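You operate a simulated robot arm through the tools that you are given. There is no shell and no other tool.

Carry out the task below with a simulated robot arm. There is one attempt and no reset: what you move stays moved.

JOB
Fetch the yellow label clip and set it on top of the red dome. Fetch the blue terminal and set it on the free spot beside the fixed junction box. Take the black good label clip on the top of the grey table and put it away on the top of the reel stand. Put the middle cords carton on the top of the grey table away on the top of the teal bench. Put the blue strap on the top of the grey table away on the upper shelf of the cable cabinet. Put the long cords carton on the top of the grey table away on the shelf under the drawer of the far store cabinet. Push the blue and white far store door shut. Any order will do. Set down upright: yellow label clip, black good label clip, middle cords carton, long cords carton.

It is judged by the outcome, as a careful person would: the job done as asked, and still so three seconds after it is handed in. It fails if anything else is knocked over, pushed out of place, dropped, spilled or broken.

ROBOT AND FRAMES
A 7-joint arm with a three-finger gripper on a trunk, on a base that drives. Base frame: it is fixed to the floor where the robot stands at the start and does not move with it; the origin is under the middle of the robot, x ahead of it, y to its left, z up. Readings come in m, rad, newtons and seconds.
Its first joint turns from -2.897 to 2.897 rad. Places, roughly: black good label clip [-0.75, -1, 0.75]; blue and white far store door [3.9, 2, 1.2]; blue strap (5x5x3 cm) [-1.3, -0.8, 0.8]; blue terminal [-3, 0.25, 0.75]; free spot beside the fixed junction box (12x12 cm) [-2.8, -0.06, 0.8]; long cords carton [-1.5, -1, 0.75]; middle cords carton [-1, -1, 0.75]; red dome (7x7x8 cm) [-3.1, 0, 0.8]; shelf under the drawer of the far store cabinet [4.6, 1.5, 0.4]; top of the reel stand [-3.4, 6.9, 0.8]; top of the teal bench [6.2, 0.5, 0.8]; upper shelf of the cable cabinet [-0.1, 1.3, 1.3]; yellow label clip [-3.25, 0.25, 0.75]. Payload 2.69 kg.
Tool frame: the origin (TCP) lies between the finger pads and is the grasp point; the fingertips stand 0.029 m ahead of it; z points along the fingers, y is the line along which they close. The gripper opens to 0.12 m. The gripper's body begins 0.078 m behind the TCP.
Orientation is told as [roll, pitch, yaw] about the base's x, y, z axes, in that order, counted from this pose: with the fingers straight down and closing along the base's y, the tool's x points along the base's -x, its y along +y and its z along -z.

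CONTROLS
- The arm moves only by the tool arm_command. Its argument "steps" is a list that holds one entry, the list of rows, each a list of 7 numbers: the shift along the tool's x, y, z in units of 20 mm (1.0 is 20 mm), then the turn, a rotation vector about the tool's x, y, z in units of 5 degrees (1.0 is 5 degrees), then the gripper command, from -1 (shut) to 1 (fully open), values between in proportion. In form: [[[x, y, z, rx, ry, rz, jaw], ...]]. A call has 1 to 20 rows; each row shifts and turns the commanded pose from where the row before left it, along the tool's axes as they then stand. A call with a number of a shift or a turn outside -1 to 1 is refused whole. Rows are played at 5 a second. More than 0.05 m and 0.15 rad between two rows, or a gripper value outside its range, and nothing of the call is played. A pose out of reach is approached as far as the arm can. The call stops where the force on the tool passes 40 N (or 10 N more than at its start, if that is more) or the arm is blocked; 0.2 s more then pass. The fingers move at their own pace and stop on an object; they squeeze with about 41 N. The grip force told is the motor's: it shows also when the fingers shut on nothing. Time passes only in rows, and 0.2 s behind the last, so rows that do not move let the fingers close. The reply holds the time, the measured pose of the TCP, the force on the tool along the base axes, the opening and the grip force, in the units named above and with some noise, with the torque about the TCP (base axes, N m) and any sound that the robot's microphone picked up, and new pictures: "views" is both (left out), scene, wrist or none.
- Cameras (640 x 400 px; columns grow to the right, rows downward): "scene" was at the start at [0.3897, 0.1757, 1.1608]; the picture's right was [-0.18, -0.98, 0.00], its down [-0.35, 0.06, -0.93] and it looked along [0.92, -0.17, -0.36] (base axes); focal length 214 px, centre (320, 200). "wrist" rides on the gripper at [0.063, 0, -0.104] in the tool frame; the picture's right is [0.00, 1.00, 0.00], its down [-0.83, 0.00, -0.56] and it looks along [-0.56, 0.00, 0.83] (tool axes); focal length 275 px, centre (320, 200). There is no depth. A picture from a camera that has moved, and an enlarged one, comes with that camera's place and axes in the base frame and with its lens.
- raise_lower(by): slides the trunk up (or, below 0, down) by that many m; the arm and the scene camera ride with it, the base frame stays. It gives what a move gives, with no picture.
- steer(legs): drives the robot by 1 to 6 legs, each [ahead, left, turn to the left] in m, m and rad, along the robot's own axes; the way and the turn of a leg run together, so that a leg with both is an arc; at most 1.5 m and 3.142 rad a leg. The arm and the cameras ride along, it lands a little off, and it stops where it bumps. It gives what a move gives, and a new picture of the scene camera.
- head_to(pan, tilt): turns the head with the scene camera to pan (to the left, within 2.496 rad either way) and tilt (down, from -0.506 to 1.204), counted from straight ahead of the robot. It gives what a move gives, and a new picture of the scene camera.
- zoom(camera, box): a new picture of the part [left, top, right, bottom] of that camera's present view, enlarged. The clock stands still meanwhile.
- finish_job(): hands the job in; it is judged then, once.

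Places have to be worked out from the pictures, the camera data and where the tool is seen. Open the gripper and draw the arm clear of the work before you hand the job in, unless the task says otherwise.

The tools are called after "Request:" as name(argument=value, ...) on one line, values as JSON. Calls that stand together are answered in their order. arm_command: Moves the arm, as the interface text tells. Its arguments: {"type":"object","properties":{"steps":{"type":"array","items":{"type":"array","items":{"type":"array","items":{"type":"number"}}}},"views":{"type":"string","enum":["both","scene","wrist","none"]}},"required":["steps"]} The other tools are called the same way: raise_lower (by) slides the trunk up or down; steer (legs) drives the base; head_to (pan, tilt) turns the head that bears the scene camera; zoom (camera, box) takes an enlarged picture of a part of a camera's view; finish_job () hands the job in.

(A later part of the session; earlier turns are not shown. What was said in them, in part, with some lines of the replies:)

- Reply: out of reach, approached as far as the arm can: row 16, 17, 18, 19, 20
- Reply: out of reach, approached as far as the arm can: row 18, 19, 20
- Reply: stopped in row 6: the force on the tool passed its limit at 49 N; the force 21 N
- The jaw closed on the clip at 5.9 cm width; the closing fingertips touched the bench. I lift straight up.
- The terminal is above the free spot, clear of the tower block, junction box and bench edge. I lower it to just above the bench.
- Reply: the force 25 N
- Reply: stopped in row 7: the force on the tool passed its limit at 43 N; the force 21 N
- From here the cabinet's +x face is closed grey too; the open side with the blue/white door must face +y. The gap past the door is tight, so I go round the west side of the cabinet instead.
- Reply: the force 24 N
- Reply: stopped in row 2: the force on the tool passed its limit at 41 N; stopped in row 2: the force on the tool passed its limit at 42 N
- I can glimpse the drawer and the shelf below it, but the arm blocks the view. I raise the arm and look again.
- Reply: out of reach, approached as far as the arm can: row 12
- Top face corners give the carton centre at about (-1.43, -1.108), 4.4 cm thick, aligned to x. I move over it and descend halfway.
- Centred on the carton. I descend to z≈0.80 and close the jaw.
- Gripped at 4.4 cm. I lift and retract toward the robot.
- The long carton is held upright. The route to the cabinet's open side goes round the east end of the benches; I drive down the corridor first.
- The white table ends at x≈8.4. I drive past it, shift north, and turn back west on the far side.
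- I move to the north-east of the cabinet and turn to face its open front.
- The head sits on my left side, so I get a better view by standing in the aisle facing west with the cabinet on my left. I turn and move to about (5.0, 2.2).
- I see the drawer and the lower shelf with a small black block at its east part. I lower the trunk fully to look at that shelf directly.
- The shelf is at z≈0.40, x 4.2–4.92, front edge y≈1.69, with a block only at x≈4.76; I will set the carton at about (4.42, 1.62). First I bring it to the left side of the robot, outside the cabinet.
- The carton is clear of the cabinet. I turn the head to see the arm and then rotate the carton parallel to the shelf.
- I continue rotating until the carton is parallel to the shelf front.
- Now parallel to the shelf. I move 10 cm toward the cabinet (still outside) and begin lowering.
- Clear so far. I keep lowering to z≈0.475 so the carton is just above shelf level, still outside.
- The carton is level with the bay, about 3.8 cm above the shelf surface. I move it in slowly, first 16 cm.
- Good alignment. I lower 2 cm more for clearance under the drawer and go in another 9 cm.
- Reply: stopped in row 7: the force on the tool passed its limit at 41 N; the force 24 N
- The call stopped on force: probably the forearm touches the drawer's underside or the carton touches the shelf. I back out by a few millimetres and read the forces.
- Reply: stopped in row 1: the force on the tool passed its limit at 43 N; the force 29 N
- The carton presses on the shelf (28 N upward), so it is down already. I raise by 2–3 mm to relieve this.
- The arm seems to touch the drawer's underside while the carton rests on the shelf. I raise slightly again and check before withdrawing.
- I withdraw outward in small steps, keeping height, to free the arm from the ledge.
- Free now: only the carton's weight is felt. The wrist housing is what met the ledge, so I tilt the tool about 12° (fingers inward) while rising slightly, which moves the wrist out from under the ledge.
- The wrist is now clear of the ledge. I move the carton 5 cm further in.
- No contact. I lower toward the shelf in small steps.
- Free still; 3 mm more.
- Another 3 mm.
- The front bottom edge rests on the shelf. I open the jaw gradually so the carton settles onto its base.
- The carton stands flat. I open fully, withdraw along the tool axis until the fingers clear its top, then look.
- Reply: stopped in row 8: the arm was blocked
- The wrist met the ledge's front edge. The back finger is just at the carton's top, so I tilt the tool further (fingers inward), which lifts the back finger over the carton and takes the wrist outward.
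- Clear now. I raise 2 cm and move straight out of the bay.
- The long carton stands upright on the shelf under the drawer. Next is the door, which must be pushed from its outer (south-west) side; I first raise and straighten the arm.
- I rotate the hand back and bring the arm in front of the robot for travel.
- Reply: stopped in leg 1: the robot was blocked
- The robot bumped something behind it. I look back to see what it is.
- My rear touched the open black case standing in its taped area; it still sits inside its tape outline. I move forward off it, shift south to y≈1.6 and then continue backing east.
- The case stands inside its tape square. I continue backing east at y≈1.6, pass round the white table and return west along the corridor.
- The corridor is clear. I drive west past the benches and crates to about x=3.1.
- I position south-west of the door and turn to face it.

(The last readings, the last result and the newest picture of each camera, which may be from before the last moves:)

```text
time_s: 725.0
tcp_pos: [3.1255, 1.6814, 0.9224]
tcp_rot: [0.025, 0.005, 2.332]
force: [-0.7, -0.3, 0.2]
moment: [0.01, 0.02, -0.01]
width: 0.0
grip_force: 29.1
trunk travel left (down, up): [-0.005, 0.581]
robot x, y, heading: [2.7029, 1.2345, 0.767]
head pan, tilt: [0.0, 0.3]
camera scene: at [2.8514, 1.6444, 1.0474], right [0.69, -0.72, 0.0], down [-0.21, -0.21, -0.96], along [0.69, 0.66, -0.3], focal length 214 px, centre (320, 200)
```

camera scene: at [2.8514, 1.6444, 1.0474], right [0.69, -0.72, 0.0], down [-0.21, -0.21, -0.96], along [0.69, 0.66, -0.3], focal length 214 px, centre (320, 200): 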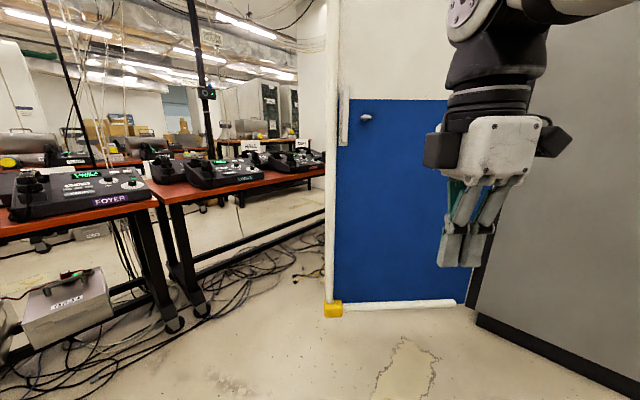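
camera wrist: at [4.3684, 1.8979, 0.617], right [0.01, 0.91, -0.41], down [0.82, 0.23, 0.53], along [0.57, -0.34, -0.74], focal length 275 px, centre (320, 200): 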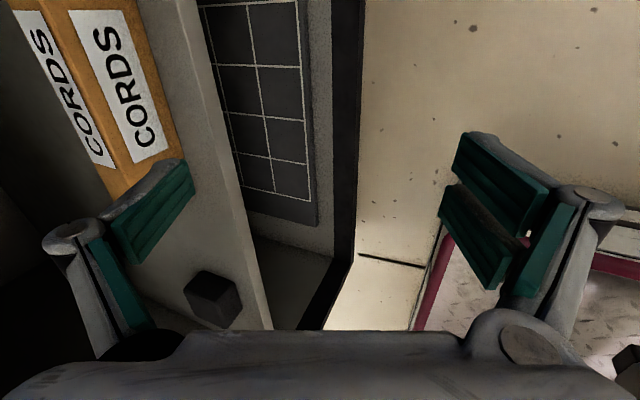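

The door's outer face is right ahead. I rotate the closed hand to its natural orientation and pitch it forward so the fingertips lead.

Request:
arm_command(steps=[[[0, 0, 0, 0, 0, 1, -1], [0, 0, 0, 0, 0, 1, -1], [0, 0, 0, 0, 0, 1, -1], [0, 0, 0, 0, 0, 1, -1], [0, 0, 0, 0, 0, 1, -1], [0, 0, 0, 0, 0, 1, -1], [0, 0, 0, 0, 0, 1, -1], [0, 0, 0, 0, 0, 1, -1], [0, 0, 0, 0, 0, 1, -1], [0, 0, 0, 0, 0, 1, -1], [0, 0, 0, 0, 0, 1, -1], [0, 0, 0, 0, 0, 1, -1], [0, 0, 0, 0, 0, 1, -1], [0, 0, 0, 0, 0, 1, -1], [0, 0, 0, 0, 0, 1, -1], [0, 0, 0, 0, 0, 1, -1], [0, 0, 0, 0, 0, 1, -1], [0, 0, 0, 0, 0, 1, -1], [0, 0, 0, 0, 0, 0, -1]]], views="none")

Request:
arm_command(steps=[[[0, 0, 0, 0, -1, 0, -1], [0, 0, 0, 0, -1, 0, -1], [0, 0, 0, 0, -1, 0, -1], [0, 0, 0, 0, -1, 0, -1], [0, 0, 0, 0, -1, 0, -1], [0, 0, 0, 0, -1, 0, -1], [0, 0, 0, 0, -1, 0, -1], [0, 0, 0, 0, -1, 0, -1], [0, 0, 0, 0, -1, 0, -1], [0, 0, 0, 0, -1, 0, -1], [0, 0, 0, 0, -1, 0, -1], [0, 0, 0, 0, -1, 0, -1], [0, 0, 0, 0, -1, 0, -1], [0, 0, 0, 0, -1, 0, -1], [0, 0, 0, 0, 0, 0, -1]]], views="both")

```text
time_s: 729.0
tcp_pos: [3.1246, 1.682, 0.9215]
tcp_rot: [-0.005, 0.026, 0.76]
force: [0.2, -0.4, 0.5]
moment: [-0.01, 0.0, -0.01]
width: 0.0001
grip_force: 28.7
trunk travel left (down, up): [-0.005, 0.581]
robot x, y, heading: [2.7018, 1.2313, 0.768]
head pan, tilt: [0.0, 0.3]
```

```text
time_s: 732.2
tcp_pos: [3.1265, 1.6825, 0.9221]
tcp_rot: [-0.013, -1.196, 0.774]
force: [0.5, 0.5, -0.7]
moment: [-0.02, -0.01, 0.01]
width: 0.0
grip_force: 28.8
trunk travel left (down, up): [-0.005, 0.581]
robot x, y, heading: [2.701, 1.2343, 0.77]
head pan, tilt: [0.0, 0.3]
camera scene: at [2.8514, 1.6444, 1.0474], right [0.69, -0.72, 0.0], down [-0.21, -0.21, -0.96], along [0.69, 0.66, -0.3], focal length 214 px, centre (320, 200)
camera wrist: at [3.0392, 1.6002, 0.9017], right [-0.69, 0.72, -0.01], down [-0.16, -0.14, 0.98], along [0.71, 0.68, 0.21], focal length 275 px, centre (320, 200)
```

scene: 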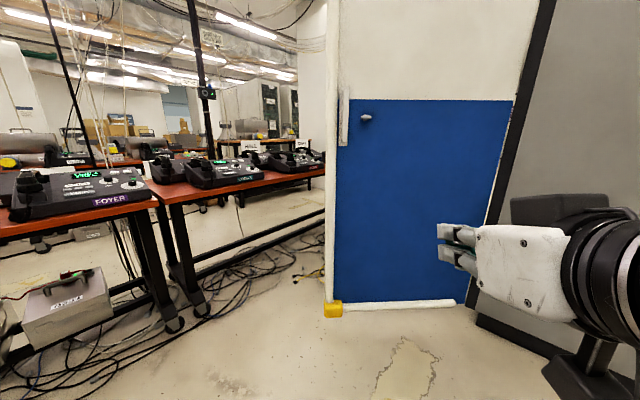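
wrist: 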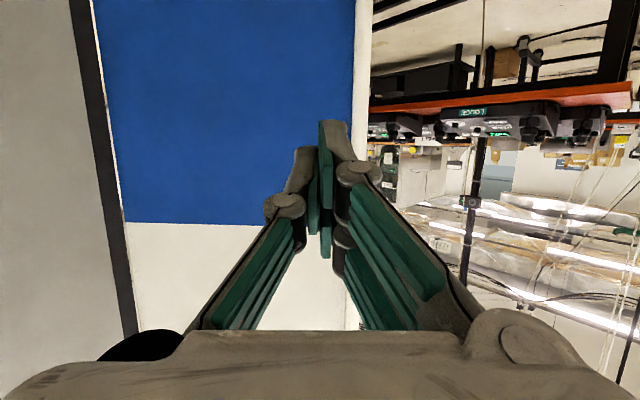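

The hand points at the door. I drive 0.42 m closer, keeping a gap to the door.

Request:
steer(legs=[[0.42, -0.04, 0]])

```text
time_s: 734.8
tcp_pos: [3.4566, 1.9442, 0.9229]
tcp_rot: [-0.012, -1.196, 0.771]
force: [0.2, -0.4, 0.2]
moment: [-0.01, 0.03, 0.0]
width: 0.0
grip_force: 28.7
trunk travel left (down, up): [-0.005, 0.581]
robot x, y, heading: [3.0314, 1.4966, 0.767]
head pan, tilt: [0.0, 0.3]
camera scene: at [3.1821, 1.9068, 1.0474], right [0.69, -0.72, 0.0], down [-0.21, -0.2, -0.96], along [0.69, 0.66, -0.3], focal length 214 px, centre (320, 200)
```

scene: 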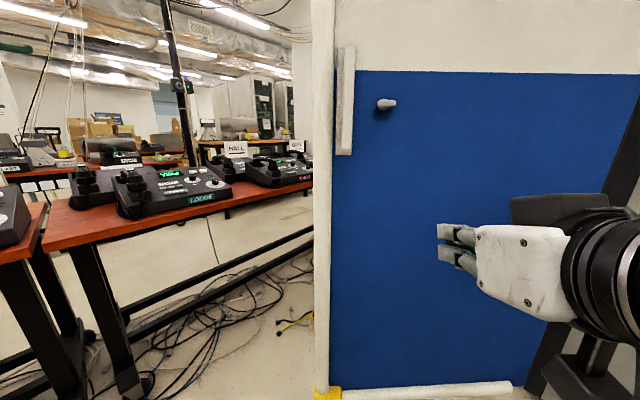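

I extend the arm forward to make contact with the door.

Request:
arm_command(steps=[[[-0.367, 0, 0.93, 0, 0, 0, -1], [-0.367, 0, 0.93, 0, 0, 0, -1], [-0.367, 0, 0.93, 0, 0, 0, -1], [-0.367, 0, 0.93, 0, 0, 0, -1], [-0.367, 0, 0.93, 0, 0, 0, -1], [-0.367, 0, 0.93, 0, 0, 0, -1], [-0.367, 0, 0.93, 0, 0, 0, -1], [-0.367, 0, 0.93, 0, 0, 0, -1], [-0.367, 0, 0.93, 0, 0, 0, -1], [-0.367, 0, 0.93, 0, 0, 0, -1], [-0.367, 0, 0.93, 0, 0, 0, -1], [-0.367, 0, 0.93, 0, 0, 0, -1], [-0.367, 0, 0.93, 0, 0, 0, -1], [-0.367, 0, 0.93, 0, 0, 0, -1]]], views="scene")

```text
time_s: 737.8
tcp_pos: [3.6585, 2.1359, 0.9222]
tcp_rot: [-0.015, -1.195, 0.771]
force: [0.4, 1.0, -0.1]
moment: [0.0, 0.01, -0.01]
width: 0.0003
grip_force: 28.1
trunk travel left (down, up): [-0.005, 0.581]
robot x, y, heading: [3.0304, 1.4956, 0.769]
head pan, tilt: [0.0, 0.3]
camera scene: at [3.1821, 1.9068, 1.0474], right [0.69, -0.72, 0.0], down [-0.21, -0.2, -0.96], along [0.69, 0.66, -0.3], focal length 214 px, centre (320, 200)
```

scene: 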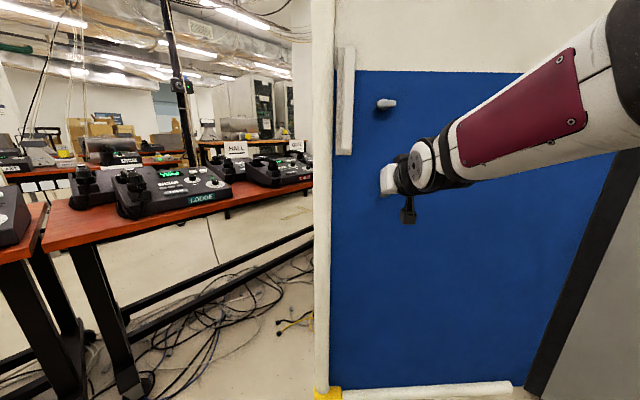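

Almost touching. I push on, curving slightly right along the door's arc.

Request:
arm_command(steps=[[[-0.367, 0, 0.93, 0, 0, 0, -1], [-0.367, 0, 0.93, 0, 0, 0, -1], [-0.367, -0.05, 0.93, 0, 0, 0, -1], [-0.367, -0.1, 0.93, 0, 0, 0, -1], [-0.36, -0.15, 0.92, 0, 0, 0, -1], [-0.36, -0.2, 0.91, 0, 0, 0, -1], [-0.36, -0.25, 0.9, 0, 0, 0, -1], [-0.35, -0.3, 0.89, 0, 0, 0, -1]]], views="scene")

```text
time_s: 739.4
tcp_pos: [3.601, 2.3281, 0.9202]
tcp_rot: [-0.094, -1.181, 1.174]
force: [0.9, 1.0, 0.5]
moment: [-0.01, 0.0, -0.02]
width: 0.0001
grip_force: 28.3
out of reach, approached as far as the arm can: row 6
trunk travel left (down, up): [-0.005, 0.581]
robot x, y, heading: [3.033, 1.4975, 0.76]
head pan, tilt: [0.0, 0.3]
stopped in row 8: the force on the tool passed its limit at 106 N (the readings are from after the stop); the commanded pose is now the measured one
camera scene: at [3.183, 1.9066, 1.0474], right [0.69, -0.72, 0.0], down [-0.21, -0.2, -0.96], along [0.69, 0.66, -0.3], focal length 214 px, centre (320, 200)
```

scene: 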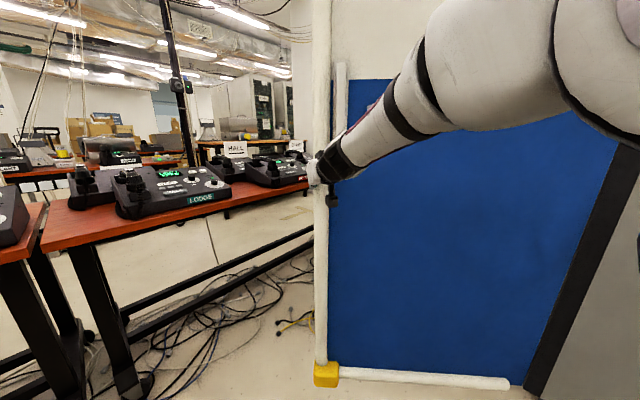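

The door needs a firm push and the outstretched arm slid toward its tip; the door did move a little. I pull the arm back into a compact pose, so I can push with the base instead.

Request:
arm_command(steps=[[[0.347, 0.398, -0.845, 0, 0, 0, -1], [0.347, 0.398, -0.845, 0, 0, 0, -1], [0.347, 0.398, -0.845, 0, 0, 0, -1], [0.347, 0.398, -0.845, 0, 0, 0, -1], [0.347, 0.398, -0.845, 0, 0, 0, -1], [0.347, 0.398, -0.845, 0, 0, 0, -1], [0.347, 0.398, -0.845, 0, 0, 0, -1], [0.347, 0.398, -0.845, 0, 0, 0, -1], [0.347, 0.398, -0.845, 0, 0, 0, -1], [0.347, 0.398, -0.845, 0, 0, 0, -1], [0, 0, 0, 0.85, 0, 0.35, -1], [0, 0, 0, 0.85, 0, 0.35, -1], [0, 0, 0, 0.85, 0, 0.35, -1], [0, 0, 0, 0.85, 0, 0.35, -1], [0, 0, 0, 0.85, 0, 0.35, -1], [0, 0, 0, 0, 0, 0, -1]]], views="scene")

```text
time_s: 742.2
tcp_pos: [3.4921, 2.2008, 0.8833]
tcp_rot: [0.203, -1.058, 0.679]
force: [-0.9, -0.6, 0.2]
moment: [-0.01, 0.03, 0.0]
width: 0.0
grip_force: 28.2
trunk travel left (down, up): [-0.005, 0.581]
robot x, y, heading: [3.0296, 1.4955, 0.766]
head pan, tilt: [0.0, 0.3]
stopped in row 13: the arm was blocked; the commanded pose is now the measured one
camera scene: at [3.1115, 1.935, 1.0428], right [1.0, 0.04, 0.0], down [0.01, -0.34, -0.94], along [-0.04, 0.94, -0.34], focal length 214 px, centre (320, 200)
```

scene: 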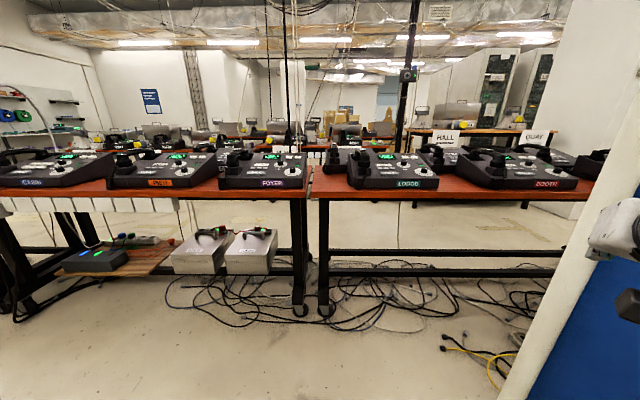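

The forearm met the head mast on my left. I move the hand to the right, away from the head.

Request:
arm_command(steps=[[[-0.04, -0.99, -0.126, 0, 0, 0, -1], [-0.04, -0.99, -0.126, 0, 0, 0, -1], [-0.04, -0.99, -0.126, 0, 0, 0, -1], [-0.04, -0.99, -0.126, 0, 0, 0, -1], [-0.04, -0.99, -0.126, 0, 0, 0, -1], [-0.04, -0.99, -0.126, 0, 0, 0, -1], [-0.04, -0.99, -0.126, 0, 0, 0, -1], [-0.04, -0.99, -0.126, 0, 0, 0, -1], [-0.04, -0.99, -0.126, 0, 0, 0, -1], [-0.04, -0.99, -0.126, 0, 0, 0, -1], [-0.04, -0.99, -0.126, 0, 0, 0, -1], [0, 0, 0, 0, 0, 0, -1]]], views="none")

Request:
head_to(pan=0.0, tilt=0.4)

```text
time_s: 744.8
tcp_pos: [3.6443, 2.0429, 0.8856]
tcp_rot: [0.192, -1.062, 0.69]
force: [0.0, 0.0, 0.1]
moment: [-0.01, 0.0, 0.0]
width: 0.0
grip_force: 29.0
trunk travel left (down, up): [-0.005, 0.581]
robot x, y, heading: [3.0298, 1.4974, 0.761]
head pan, tilt: [0.0, 0.3]
```

```text
time_s: 745.4
tcp_pos: [3.6419, 2.0435, 0.8874]
tcp_rot: [0.192, -1.062, 0.692]
force: [0.4, 0.2, -0.5]
moment: [0.0, 0.0, 0.0]
width: 0.0002
grip_force: 28.6
trunk travel left (down, up): [-0.005, 0.581]
robot x, y, heading: [3.0291, 1.4994, 0.766]
head pan, tilt: [0.0, 0.4]
camera scene: at [3.1825, 1.906, 1.0382], right [0.69, -0.72, 0.0], down [-0.28, -0.27, -0.92], along [0.67, 0.64, -0.39], focal length 214 px, centre (320, 200)
```

scene: 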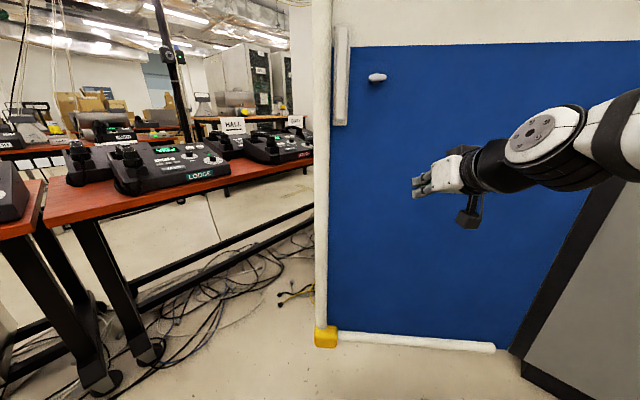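

The hand is now in front, pointing at the door. I drive the base forward to push the door.

Request:
steer(legs=[[0.28, 0, 0]])

```text
time_s: 747.4
tcp_pos: [3.8443, 2.2387, 0.8856]
tcp_rot: [0.192, -1.061, 0.693]
force: [0.4, 0.6, 0.3]
moment: [-0.03, 0.01, 0.0]
width: 0.0
grip_force: 28.4
trunk travel left (down, up): [-0.005, 0.581]
robot x, y, heading: [3.2358, 1.6914, 0.77]
head pan, tilt: [0.0, 0.4]
camera scene: at [3.3841, 2.101, 1.0381], right [0.69, -0.72, 0.0], down [-0.28, -0.27, -0.92], along [0.66, 0.64, -0.39], focal length 214 px, centre (320, 200)
```

scene: 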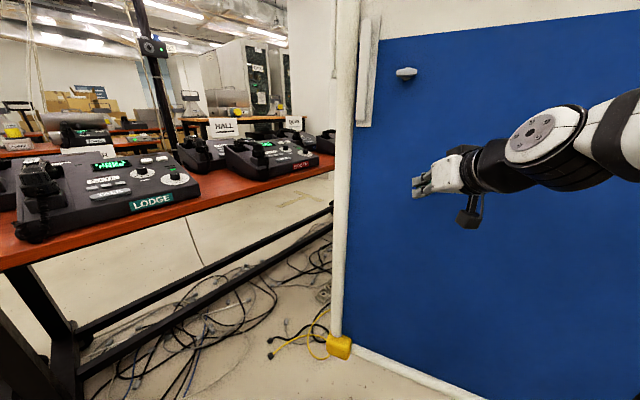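

The base push works: the door is now at about 110°. I back off, turn to heading 0, shift left and continue pushing eastward.

Request:
steer(legs=[[-0.3, 0, 0], [0, 0, -0.77], [0, 0.72, 0]])

```text
time_s: 755.0
tcp_pos: [3.8304, 2.183, 0.8845]
tcp_rot: [0.193, -1.062, -0.063]
force: [0.4, 0.7, 0.0]
moment: [0.02, -0.02, 0.01]
width: 0.0001
grip_force: 28.5
trunk travel left (down, up): [-0.005, 0.581]
robot x, y, heading: [3.0148, 2.2037, 0.012]
head pan, tilt: [0.0, 0.4]
camera scene: at [3.4001, 2.3995, 1.0381], right [0.01, -1.0, 0.0], down [-0.39, 0.0, -0.92], along [0.92, 0.01, -0.39], focal length 214 px, centre (320, 200)
```

scene: 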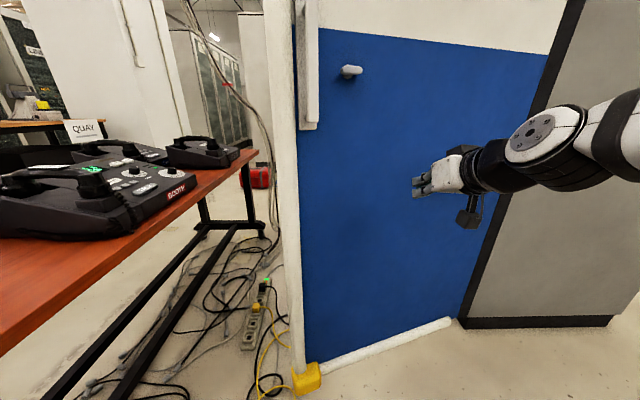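

I push on eastward with the base.

Request:
steer(legs=[[0.35, 0, 0]])

```text
time_s: 756.4
tcp_pos: [3.9522, 2.1851, 0.8849]
tcp_rot: [0.194, -1.057, -0.056]
force: [0.5, -0.2, -0.6]
moment: [-0.01, 0.05, 0.0]
width: 0.0
grip_force: 28.6
trunk travel left (down, up): [-0.005, 0.581]
robot x, y, heading: [3.1348, 2.2068, 0.006]
head pan, tilt: [0.0, 0.4]
stopped in leg 1: the force on the tool passed its limit at 109 N (the readings are from after the stop); the commanded pose is now the measured one
camera scene: at [3.5239, 2.4004, 1.0381], right [0.01, -1.0, 0.0], down [-0.39, 0.0, -0.92], along [0.92, 0.01, -0.39], focal length 214 px, centre (320, 200)
```

scene: 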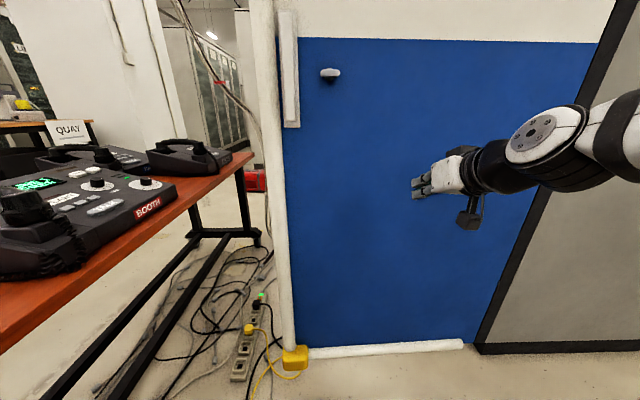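

The door is now at about 92° (the push ended with a force peak). I continue with short, gentle base moves.

Request:
steer(legs=[[0.07, 0, 0], [0.07, 0, 0], [0.07, 0, 0]])

```text
time_s: 758.6
tcp_pos: [4.1638, 2.1878, 0.8839]
tcp_rot: [0.193, -1.057, -0.058]
force: [-0.2, 0.0, 0.4]
moment: [-0.04, -0.01, -0.03]
width: 0.0001
grip_force: 28.7
trunk travel left (down, up): [-0.005, 0.581]
robot x, y, heading: [3.3467, 2.2049, 0.009]
head pan, tilt: [0.0, 0.4]
camera scene: at [3.7346, 2.4024, 1.0381], right [0.01, -1.0, 0.0], down [-0.39, 0.0, -0.92], along [0.92, 0.01, -0.39], focal length 214 px, centre (320, 200)
```

scene: 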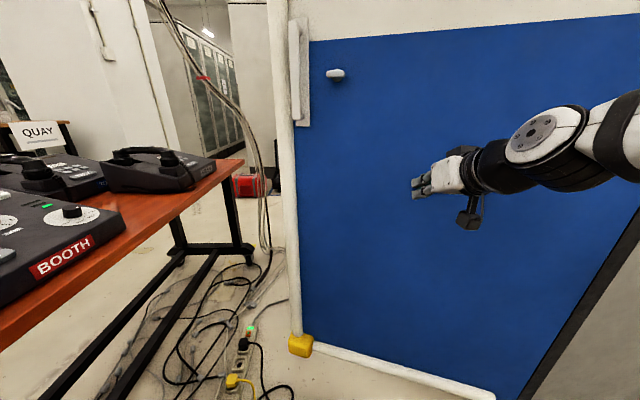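

The door is at about 75°. I continue with gentle steps.

Request:
steer(legs=[[0.07, 0, 0], [0.07, 0, 0], [0.07, 0, 0], [0.06, 0, 0]])

```text
time_s: 761.4
tcp_pos: [4.4342, 2.1901, 0.8824]
tcp_rot: [0.191, -1.055, -0.058]
force: [-0.5, 0.4, 0.1]
moment: [0.02, -0.02, -0.02]
width: 0.0
grip_force: 28.5
trunk travel left (down, up): [-0.005, 0.581]
robot x, y, heading: [3.6149, 2.2132, 0.011]
head pan, tilt: [0.0, 0.4]
camera scene: at [4.0043, 2.4052, 1.0381], right [0.01, -1.0, 0.0], down [-0.39, 0.0, -0.92], along [0.92, 0.01, -0.39], focal length 214 px, centre (320, 200)
```

scene: 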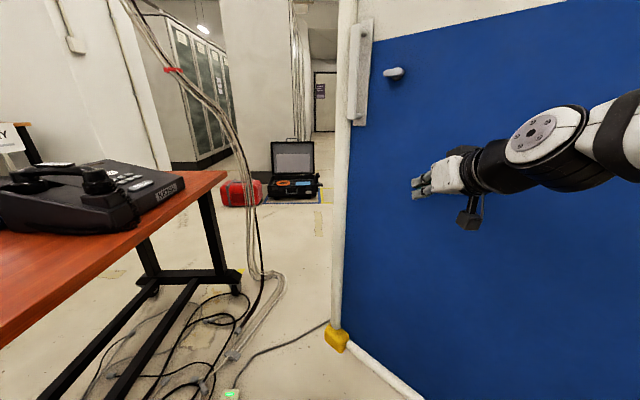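

The door is at about 50°. I now push it along its arc with the arm, to the right and forward.

Request:
arm_command(steps=[[[-0.395, -0.72, 0.57, 0, 0, 0, -1], [-0.395, -0.72, 0.57, 0, 0, 0, -1], [-0.395, -0.72, 0.57, 0, 0, 0, -1], [-0.395, -0.72, 0.57, 0, 0, 0, -1], [-0.306, -0.873, 0.38, 0, 0, 0, -1], [-0.306, -0.873, 0.38, 0, 0, 0, -1], [-0.306, -0.873, 0.38, 0, 0, 0, -1], [-0.306, -0.873, 0.38, 0, 0, 0, -1], [-0.306, -0.873, 0.38, 0, 0, 0, -1], [-0.306, -0.873, 0.38, 0, 0, 0, -1]]], views="scene")

```text
time_s: 763.6
tcp_pos: [4.5641, 2.04, 0.8839]
tcp_rot: [0.191, -1.057, -0.056]
force: [0.0, -0.6, 0.2]
moment: [-0.04, 0.03, 0.0]
width: 0.0
grip_force: 29.0
trunk travel left (down, up): [-0.005, 0.581]
robot x, y, heading: [3.6146, 2.2093, 0.014]
head pan, tilt: [0.0, 0.4]
camera scene: at [4.0043, 2.4053, 1.0381], right [0.01, -1.0, 0.0], down [-0.39, 0.0, -0.92], along [0.92, 0.01, -0.39], focal length 214 px, centre (320, 200)
```

scene: 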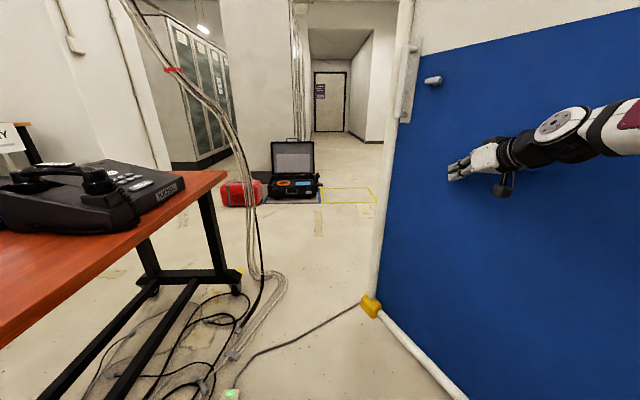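

The door is at about 32°. I advance the base a little more, which also pushes the door.

Request:
steer(legs=[[0.07, 0, 0], [0.07, 0, 0]])

Request:
arm_command(steps=[[[-0.15, -0.95, 0.1, 0, 0, 0, -1], [-0.15, -0.95, 0.1, 0, 0, 0, -1], [-0.15, -0.95, 0.1, 0, 0, 0, -1], [-0.15, -0.95, 0.1, 0, 0, 0, -1], [-0.15, -0.95, 0.1, 0, 0, 0, -1], [0, 0, 0, 0, 0, 0, -1]]], views="scene")

```text
time_s: 765.2
tcp_pos: [4.7051, 2.0426, 0.8841]
tcp_rot: [0.192, -1.056, -0.055]
force: [-0.2, -0.7, 0.5]
moment: [-0.01, -0.02, -0.02]
width: 0.0003
grip_force: 28.6
trunk travel left (down, up): [-0.005, 0.581]
robot x, y, heading: [3.7548, 2.2099, 0.014]
head pan, tilt: [0.0, 0.4]
camera scene: at [4.1448, 2.4071, 1.0381], right [0.01, -1.0, 0.0], down [-0.39, 0.0, -0.92], along [0.92, 0.01, -0.39], focal length 214 px, centre (320, 200)
```

scene: 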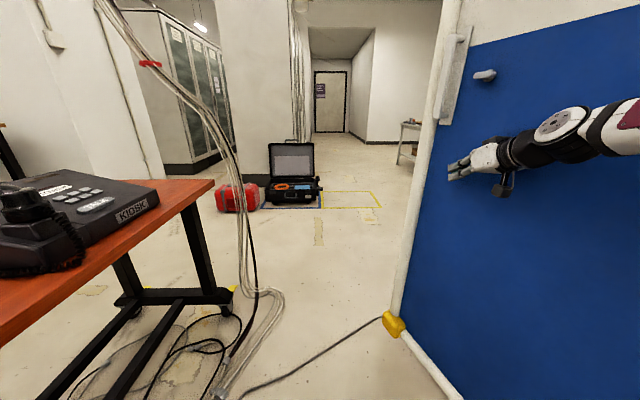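

```text
time_s: 766.6
tcp_pos: [4.732, 1.9498, 0.8836]
tcp_rot: [0.195, -1.055, -0.054]
force: [-0.1, 0.7, 0.3]
moment: [0.02, 0.03, -0.06]
width: 0.0002
grip_force: 28.7
trunk travel left (down, up): [-0.005, 0.581]
robot x, y, heading: [3.7579, 2.2106, 0.009]
head pan, tilt: [0.0, 0.4]
camera scene: at [4.1448, 2.407, 1.0381], right [0.01, -1.0, 0.0], down [-0.39, 0.0, -0.92], along [0.92, 0.01, -0.39], focal length 214 px, centre (320, 200)
```

scene: 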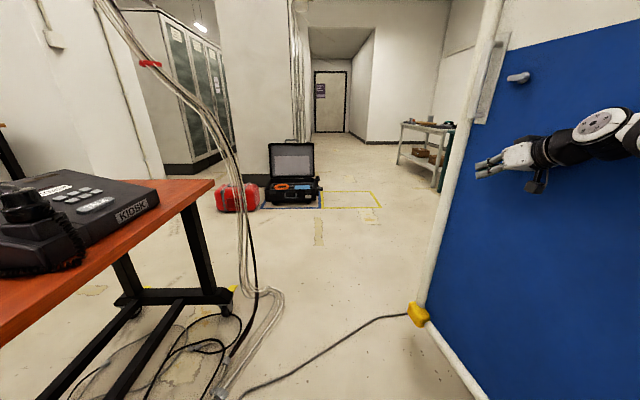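

About 14° remain. I keep pushing toward -y.

Request:
arm_command(steps=[[[-0.03, -0.99, -0.14, 0, 0, 0, -1], [-0.03, -0.99, -0.14, 0, 0, 0, -1], [-0.03, -0.99, -0.14, 0, 0, 0, -1], [-0.03, -0.99, -0.14, 0, 0, 0, -1], [-0.03, -0.99, -0.14, 0, 0, 0, -1], [0, 0, 0, 0, 0, 0, -1]]], views="scene")

```text
time_s: 768.0
tcp_pos: [4.7317, 1.8498, 0.8836]
tcp_rot: [0.192, -1.055, -0.056]
force: [0.3, -0.5, -0.6]
moment: [-0.03, -0.01, 0.01]
width: 0.0
grip_force: 28.3
trunk travel left (down, up): [-0.005, 0.581]
robot x, y, heading: [3.758, 2.2089, 0.013]
head pan, tilt: [0.0, 0.4]
camera scene: at [4.1448, 2.407, 1.0381], right [0.01, -1.0, 0.0], down [-0.39, 0.0, -0.92], along [0.92, 0.01, -0.39], focal length 214 px, centre (320, 200)
```

scene: 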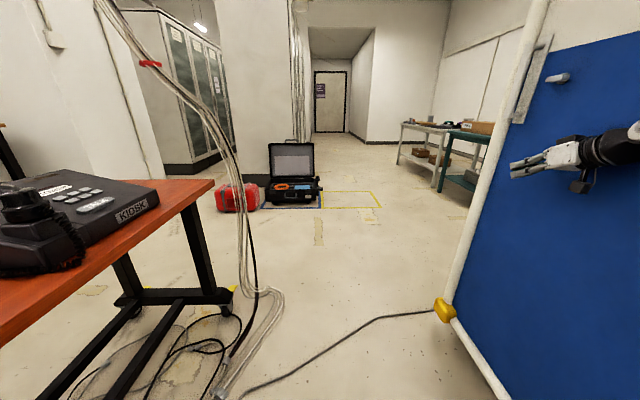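

Nearly shut. I push further until it resists.

Request:
arm_command(steps=[[[-0.03, -0.99, -0.14, 0, 0, 0, -1], [-0.03, -0.99, -0.14, 0, 0, 0, -1], [-0.03, -0.99, -0.14, 0, 0, 0, -1], [-0.015, -0.5, -0.07, 0, 0, 0, -1], [-0.015, -0.5, -0.07, 0, 0, 0, -1], [0, 0, 0, 0, 0, 0, -1]]], views="scene")

```text
time_s: 769.6
tcp_pos: [4.782, 1.8626, 0.9037]
tcp_rot: [0.136, -1.065, 0.093]
force: [1.1, -0.2, 0.3]
moment: [0.01, -0.01, -0.01]
width: 0.0
grip_force: 28.2
trunk travel left (down, up): [-0.005, 0.581]
robot x, y, heading: [3.7815, 2.2237, 0.055]
head pan, tilt: [0.0, 0.4]
stopped in row 6: the arm was blocked; the commanded pose is now the measured one
camera scene: at [4.1591, 2.4382, 1.0389], right [0.05, -1.0, 0.0], down [-0.39, -0.02, -0.92], along [0.92, 0.05, -0.39], focal length 214 px, centre (320, 200)
```

scene: 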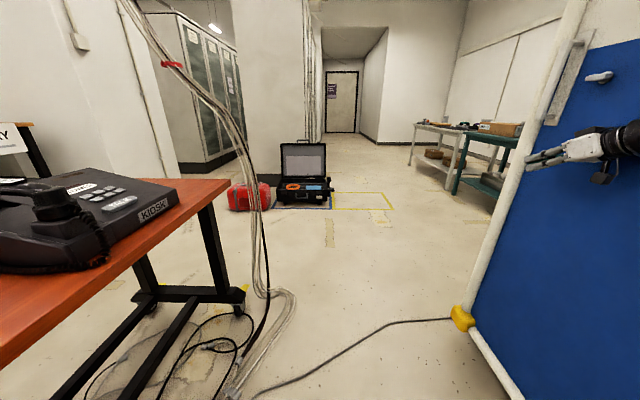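

The arm was blocked and the base yawed slightly: the door appears to be at its stop. I pull the hand back and inspect the gap at the door's edge.

Request:
arm_command(steps=[[[0, 1, 0, 0, 0, 0, -1], [0, 1, 0, 0, 0, 0, -1], [0, 1, 0, 0, 0, 0, -1], [0, 1, 0, 0, 0, 0, -1], [0, 1, 0, 0, 0, 0, -1], [0, 0, 0, 0, 0, 0, -1]]], views="none")

Request:
head_to(pan=-0.75, tilt=0.35)

Request:
zoom(camera="scene", box=[100, 0, 400, 400])

```text
time_s: 771.0
tcp_pos: [4.7606, 1.9496, 0.9039]
tcp_rot: [0.154, -1.063, 0.063]
force: [0.0, 0.0, 0.4]
moment: [0.01, 0.03, 0.0]
width: 0.0
grip_force: 28.3
trunk travel left (down, up): [-0.005, 0.581]
robot x, y, heading: [3.7824, 2.2232, 0.055]
head pan, tilt: [0.0, 0.4]
```

```text
time_s: 772.1
tcp_pos: [4.761, 1.9486, 0.904]
tcp_rot: [0.153, -1.061, 0.065]
force: [0.2, 0.6, 0.2]
moment: [-0.02, 0.04, 0.0]
width: 0.0
grip_force: 28.3
trunk travel left (down, up): [-0.005, 0.581]
robot x, y, heading: [3.7807, 2.2244, 0.053]
head pan, tilt: [-0.75, 0.351]
camera scene: at [4.139, 2.3705, 1.0427], right [-0.64, -0.77, 0.0], down [-0.26, 0.22, -0.94], along [0.72, -0.6, -0.34], focal length 214 px, centre (320, 200)
```

scene: 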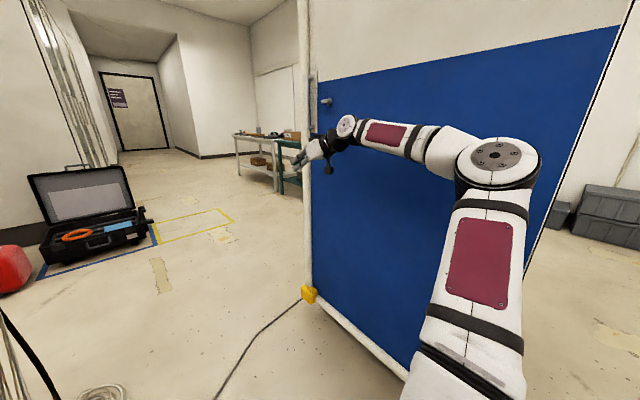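

```text
1.00 times, centred on (250, 200) of scene (not enlarged: the box is as wide or as high as the picture)
camera zoom: at [4.139, 2.3705, 1.0427], right [-0.64, -0.77, 0.0], down [-0.26, 0.22, -0.94], along [0.72, -0.6, -0.34], focal length 214 px, centre (390, 200)
```

zoom: 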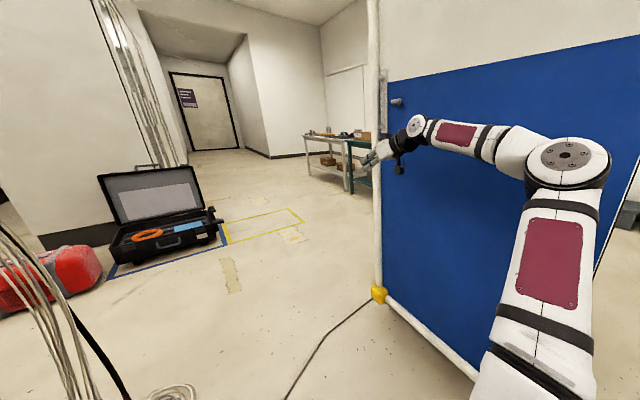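

The door still looks a few degrees open and the arm's elbow was what met it. I turn the hand to point toward the door (−y), so the fist leads and the elbow stays away.

Request:
arm_command(steps=[[[0, 0, 0, 0.917, -0.078, 0.506, -1], [0, 0, 0, 0.917, -0.078, 0.506, -1], [0, 0, 0, 0.917, -0.078, 0.506, -1], [0, 0, 0, 0.917, -0.078, 0.506, -1], [0, 0, 0, 0.917, -0.078, 0.506, -1], [0, 0, 0, 0.917, -0.078, 0.506, -1], [0, 0, 0, 0.917, -0.078, 0.506, -1], [0, 0, 0, 0.917, -0.078, 0.506, -1], [0, 0, 0, 0.917, -0.078, 0.506, -1], [0, 0, 0, 0.917, -0.078, 0.506, -1], [0, 0, 0, 0.917, -0.078, 0.506, -1], [0, 0, 0, 0.917, -0.078, 0.506, -1], [0, 0, 0, 0, 0, 0, -1]]], views="both")

```text
time_s: 774.9
tcp_pos: [4.7614, 1.948, 0.9029]
tcp_rot: [0.154, -1.061, -1.037]
force: [-0.1, -0.3, 0.3]
moment: [0.0, 0.01, -0.03]
width: 0.0
grip_force: 28.8
trunk travel left (down, up): [-0.005, 0.581]
robot x, y, heading: [3.7825, 2.2235, 0.052]
head pan, tilt: [-0.75, 0.351]
camera scene: at [4.1389, 2.3705, 1.0427], right [-0.64, -0.77, 0.0], down [-0.26, 0.22, -0.94], along [0.72, -0.6, -0.34], focal length 214 px, centre (320, 200)
camera wrist: at [4.6859, 2.0452, 0.8991], right [0.78, 0.62, 0.07], down [-0.11, 0.02, 0.99], along [0.61, -0.78, 0.09], focal length 275 px, centre (320, 200)
```

scene: 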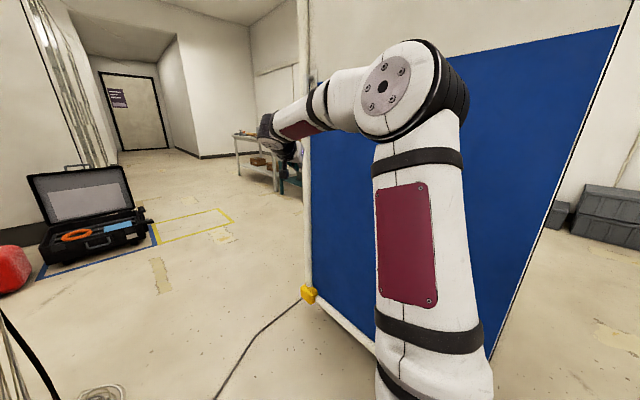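
wrist: 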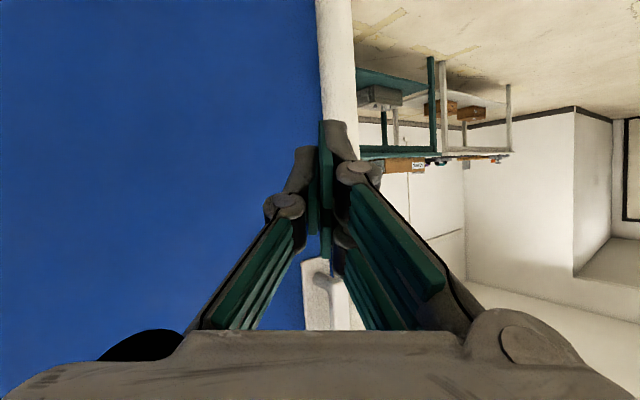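

The elbow is clear now. I push in −y with the fist.

Request:
arm_command(steps=[[[-0.42, -0.618, 0.6645, 0, 0, 0, -1], [-0.42, -0.618, 0.6645, 0, 0, 0, -1], [-0.42, -0.618, 0.6645, 0, 0, 0, -1], [-0.42, -0.618, 0.6645, 0, 0, 0, -1], [-0.42, -0.618, 0.6645, 0, 0, 0, -1], [-0.42, -0.618, 0.6645, 0, 0, 0, -1], [-0.42, -0.618, 0.6645, 0, 0, 0, -1], [0, 0, 0, 0, 0, 0, -1]]], views="scene")

```text
time_s: 776.7
tcp_pos: [4.7613, 1.8088, 0.9041]
tcp_rot: [0.151, -1.062, -1.033]
force: [0.5, 0.3, -0.1]
moment: [-0.03, 0.03, 0.01]
width: 0.0
grip_force: 28.3
trunk travel left (down, up): [-0.005, 0.581]
robot x, y, heading: [3.7809, 2.2213, 0.061]
head pan, tilt: [-0.75, 0.351]
camera scene: at [4.139, 2.3704, 1.0427], right [-0.64, -0.77, 0.0], down [-0.26, 0.22, -0.94], along [0.72, -0.6, -0.34], focal length 214 px, centre (320, 200)
```

scene: 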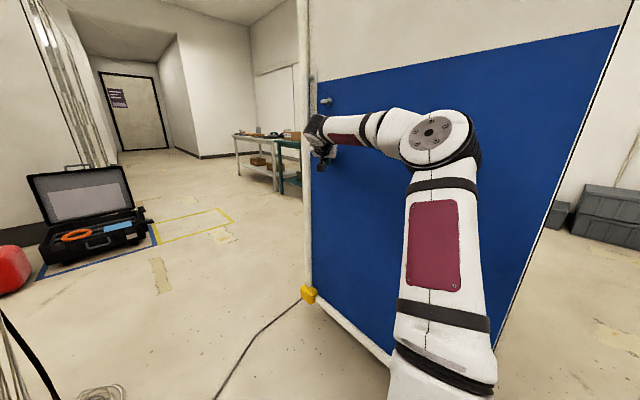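

I continue in smaller steps and watch the force.

Request:
arm_command(steps=[[[-0.21, -0.31, 0.33, 0, 0, 0, -1], [-0.21, -0.31, 0.33, 0, 0, 0, -1], [-0.21, -0.31, 0.33, 0, 0, 0, -1], [-0.21, -0.31, 0.33, 0, 0, 0, -1], [0, 0, 0, 0, 0, 0, -1]]], views="scene")

```text
time_s: 777.2
tcp_pos: [4.7645, 1.8052, 0.9031]
tcp_rot: [0.157, -1.057, -1.025]
force: [1.1, 1.6, 0.7]
moment: [-0.05, -0.02, 0.06]
width: 0.0062
grip_force: 28.7
trunk travel left (down, up): [-0.005, 0.581]
robot x, y, heading: [3.7792, 2.2236, 0.054]
head pan, tilt: [-0.75, 0.351]
stopped in row 2: the force on the tool passed its limit at 49 N (the readings are from after the stop); the commanded pose is now the measured one
camera scene: at [4.1386, 2.3712, 1.0427], right [-0.64, -0.77, 0.0], down [-0.26, 0.22, -0.94], along [0.72, -0.6, -0.34], focal length 214 px, centre (320, 200)
```

scene: 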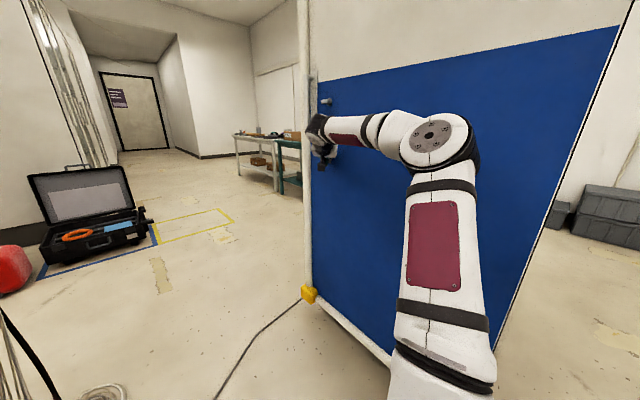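

The door resists firmly (49 N) with its outer face at y≈1.785, so it seems shut. I retract the arm and drive a bit east to look at the door's free edge from the other side.

Request:
arm_command(steps=[[[0.42, 0.618, -0.6645, 0, 0, 0, -1], [0.42, 0.618, -0.6645, 0, 0, 0, -1], [0.42, 0.618, -0.6645, 0, 0, 0, -1], [0.42, 0.618, -0.6645, 0, 0, 0, -1], [0.42, 0.618, -0.6645, 0, 0, 0, -1], [0.42, 0.618, -0.6645, 0, 0, 0, -1], [0.42, 0.618, -0.6645, 0, 0, 0, -1], [0.42, 0.618, -0.6645, 0, 0, 0, -1], [0.42, 0.618, -0.6645, 0, 0, 0, -1], [0.42, 0.618, -0.6645, 0, 0, 0, -1], [0.42, 0.618, -0.6645, 0, 0, 0, -1], [0.42, 0.618, -0.6645, 0, 0, 0, -1], [0, 0, 0, 0, 0, 0, -1]]], views="none")

Request:
head_to(pan=-1.0, tilt=0.3)

```text
time_s: 780.0
tcp_pos: [4.7603, 2.0467, 0.9047]
tcp_rot: [0.158, -1.056, -1.025]
force: [0.2, -0.3, -0.2]
moment: [-0.03, 0.02, 0.0]
width: 0.0004
grip_force: 28.7
trunk travel left (down, up): [-0.005, 0.581]
robot x, y, heading: [3.782, 2.223, 0.053]
head pan, tilt: [-0.75, 0.351]
```

```text
time_s: 780.8
tcp_pos: [4.7608, 2.0458, 0.9049]
tcp_rot: [0.158, -1.059, -1.025]
force: [1.0, -0.1, 0.4]
moment: [0.02, -0.02, 0.02]
width: 0.0
grip_force: 27.9
trunk travel left (down, up): [-0.005, 0.581]
robot x, y, heading: [3.7787, 2.2228, 0.052]
head pan, tilt: [-1.0, 0.3]
camera scene: at [4.1219, 2.3551, 1.0474], right [-0.81, -0.59, 0.0], down [-0.17, 0.24, -0.96], along [0.56, -0.77, -0.3], focal length 214 px, centre (320, 200)
```

scene: 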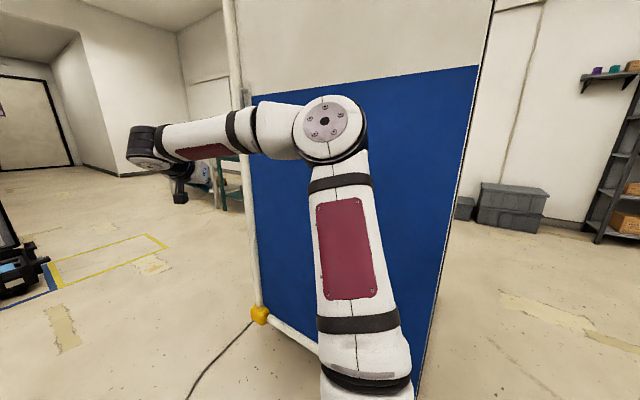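

I drive about 1 m east along the aisle and look back at the door edge.

Request:
steer(legs=[[0.5, 0, -0.05], [0.5, 0, 0]])

Request:
head_to(pan=-1.9, tilt=0.4)

```text
time_s: 786.3
tcp_pos: [5.7529, 2.0173, 0.9057]
tcp_rot: [0.158, -1.057, -1.072]
force: [-0.1, 0.0, 0.0]
moment: [0.01, -0.02, 0.02]
width: 0.0
grip_force: 28.6
trunk travel left (down, up): [-0.005, 0.581]
robot x, y, heading: [4.7812, 2.2427, 0.005]
head pan, tilt: [-1.0, 0.3]
camera scene: at [5.1278, 2.3572, 1.0474], right [-0.84, -0.55, 0.0], down [-0.16, 0.25, -0.96], along [0.52, -0.8, -0.3], focal length 214 px, centre (320, 200)
```

scene: 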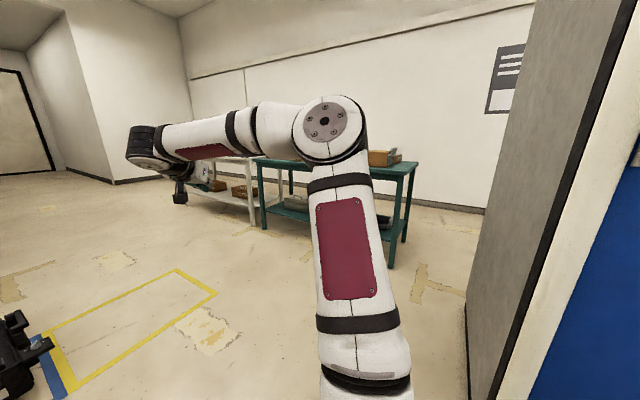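

```text
time_s: 787.5
tcp_pos: [5.7519, 2.0171, 0.9036]
tcp_rot: [0.158, -1.058, -1.073]
force: [-0.9, 0.2, 0.0]
moment: [0.01, 0.0, 0.01]
width: 0.0
grip_force: 28.9
trunk travel left (down, up): [-0.005, 0.581]
robot x, y, heading: [4.7793, 2.2442, 0.009]
head pan, tilt: [-1.901, 0.4]
camera scene: at [5.0475, 2.3476, 1.0381], right [-0.95, 0.32, 0.0], down [0.12, 0.37, -0.92], along [-0.29, -0.87, -0.39], focal length 214 px, centre (320, 200)
```

scene: 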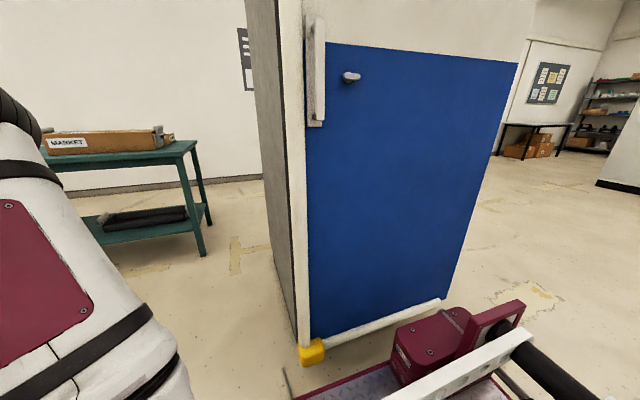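

Request:
zoom(camera="scene", box=[240, 200, 440, 380])

Request:
zoom(camera="scene", box=[230, 0, 390, 120])

Request:
head_to(pan=-1.35, tilt=0.4)

```text
2.22 times, centred on (340, 290) of scene
camera zoom: at [5.0475, 2.3476, 1.0381], right [-0.95, 0.32, 0.0], down [0.12, 0.37, -0.92], along [-0.29, -0.87, -0.39], focal length 477 px, centre (276, 0)
```

zoom: 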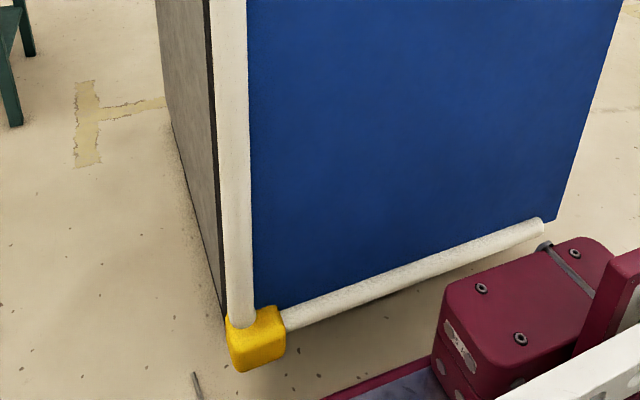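

```text
3.33 times, centred on (310, 60) of scene
camera zoom: at [5.0475, 2.3476, 1.0381], right [-0.95, 0.32, 0.0], down [0.12, 0.37, -0.92], along [-0.29, -0.87, -0.39], focal length 715 px, centre (353, 667)
```

zoom: 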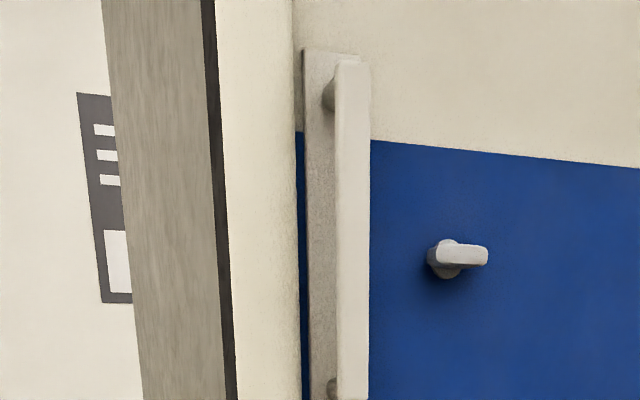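

```text
time_s: 788.4
tcp_pos: [5.7519, 2.0181, 0.9047]
tcp_rot: [0.157, -1.058, -1.075]
force: [0.9, 0.9, 0.0]
moment: [0.03, 0.0, 0.03]
width: 0.0
grip_force: 28.6
trunk travel left (down, up): [-0.005, 0.581]
robot x, y, heading: [4.7796, 2.2403, 0.012]
head pan, tilt: [-1.349, 0.4]
camera scene: at [5.0978, 2.3452, 1.0381], right [-0.97, -0.23, 0.0], down [-0.09, 0.38, -0.92], along [0.21, -0.9, -0.39], focal length 214 px, centre (320, 200)
```

scene: 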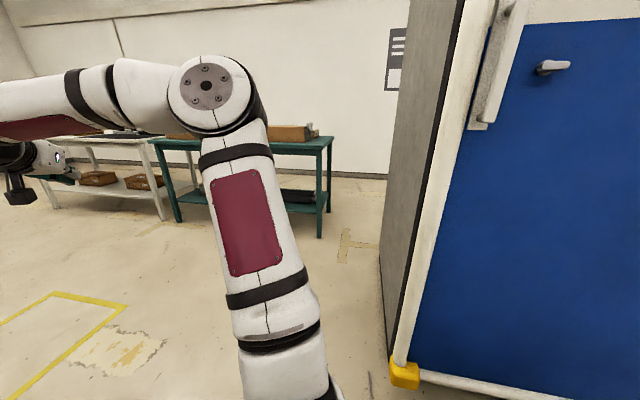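

The door's rim lies flush against the cabinet frame with no gap: it is shut. I open the gripper with the arm in free space and take a last look around.

Request:
arm_command(steps=[[[0, 0, -1, 0, 0, 0, 0], [0, 0, -1, 0, 0, 0, 1], [0, 0, 0, 0, 0, 0, 1], [0, 0, 0, 0, 0, 0, 1], [0, 0, 0, 0, 0, 0, 1]]], views="scene")

Request:
head_to(pan=-1.9, tilt=0.3)

Request:
head_to(pan=0.3, tilt=0.4)

```text
time_s: 789.6
tcp_pos: [5.7301, 2.0444, 0.9242]
tcp_rot: [0.157, -1.057, -1.073]
force: [-0.9, 0.0, -0.6]
moment: [-0.02, 0.0, -0.01]
width: 0.1202
grip_force: 0.1
trunk travel left (down, up): [-0.005, 0.581]
robot x, y, heading: [4.7856, 2.2445, 0.009]
head pan, tilt: [-1.349, 0.4]
camera scene: at [5.0978, 2.3452, 1.0381], right [-0.97, -0.23, 0.0], down [-0.09, 0.38, -0.92], along [0.21, -0.9, -0.39], focal length 214 px, centre (320, 200)
```

scene: 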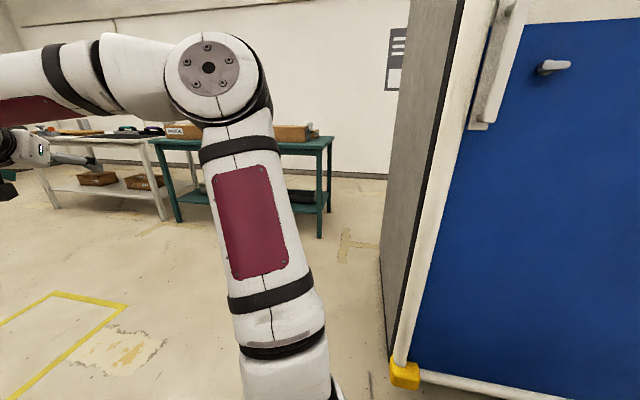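

```text
time_s: 790.6
tcp_pos: [5.7292, 2.0435, 0.925]
tcp_rot: [0.158, -1.058, -1.073]
force: [0.1, 0.4, 0.4]
moment: [-0.04, 0.0, 0.04]
width: 0.12
grip_force: 0.0
trunk travel left (down, up): [-0.005, 0.581]
robot x, y, heading: [4.7776, 2.2419, 0.01]
head pan, tilt: [-1.901, 0.3]
camera scene: at [5.0473, 2.3469, 1.0474], right [-0.95, 0.32, 0.0], down [0.09, 0.28, -0.96], along [-0.3, -0.91, -0.3], focal length 214 px, centre (320, 200)
```

scene: 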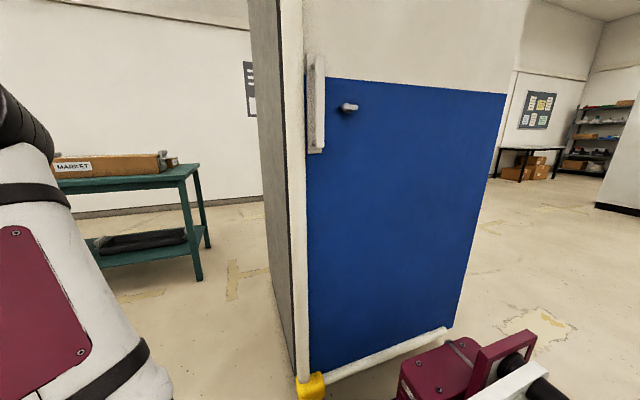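

```text
time_s: 792.7
tcp_pos: [5.7308, 2.0442, 0.9251]
tcp_rot: [0.155, -1.057, -1.074]
force: [0.4, 0.4, -0.5]
moment: [0.02, -0.02, -0.02]
width: 0.1201
grip_force: 0.0
trunk travel left (down, up): [-0.005, 0.581]
robot x, y, heading: [4.7811, 2.2431, 0.007]
head pan, tilt: [0.3, 0.4]
camera scene: at [5.1652, 2.4634, 1.0381], right [0.3, -0.95, 0.0], down [-0.37, -0.12, -0.92], along [0.88, 0.28, -0.39], focal length 214 px, centre (320, 200)
```

scene: 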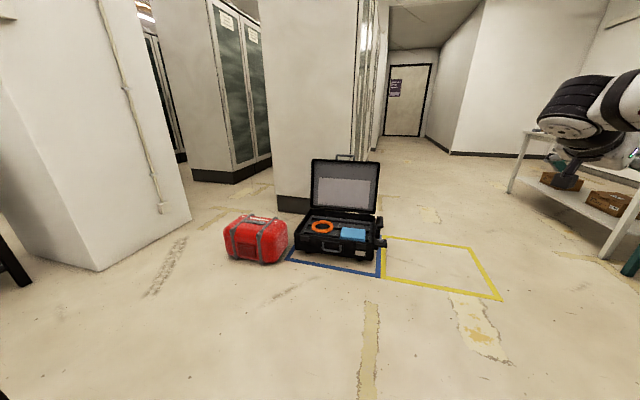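

The door's bottom strip now measures parallel to the cabinet front (within about 1°), so it is shut. All pieces are placed, the gripper is open and the arm is clear, so I hand the job in.

Request:
finish_job()

```text
The job is handed in.
```

I did all seven tasks and handed the job in. I checked each placement by camera right after release, but never went back for a last look at the earlier ones.

| Item | Where it is now |
|---|---|
| Yellow label clip | Upright on top of the red dome |
| Blue terminal | On the free spot in front of the fixed junction box |
| Black "GOOD" label clip | Upright on the reel stand, near its left end |
| Blue strap | Flat on the upper shelf of the cable cabinet |
| Middle cords carton | Upright on the teal bench, at the near end |
| Long cords carton | Upright on the shelf under the drawer, 4–5 cm in from the front edge |
| Far store door | Shut; the rim is flush with the cabinet frame, within about 1° |

Some contacts along the way could matter to the judging:

- **Black case:** while backing away from the far store cabinet, the robot's rear bumped the open black case on the floor. It stopped on contact. The case still sits inside its tape outline, and its position from pictures before and after agrees to within 2–3 cm.
- **Far store cabinet:** the wrist touched the ledge under the drawer while I was placing the long carton. I saw nothing shift.
- **Door:** two of the pushes ended in force peaks of about 106–109 N.
- **Robot head:** the arm nudged the robot's own head once while I was pushing the door.

The gripper is open and the arm is in the free aisle beside the far store cabinet.
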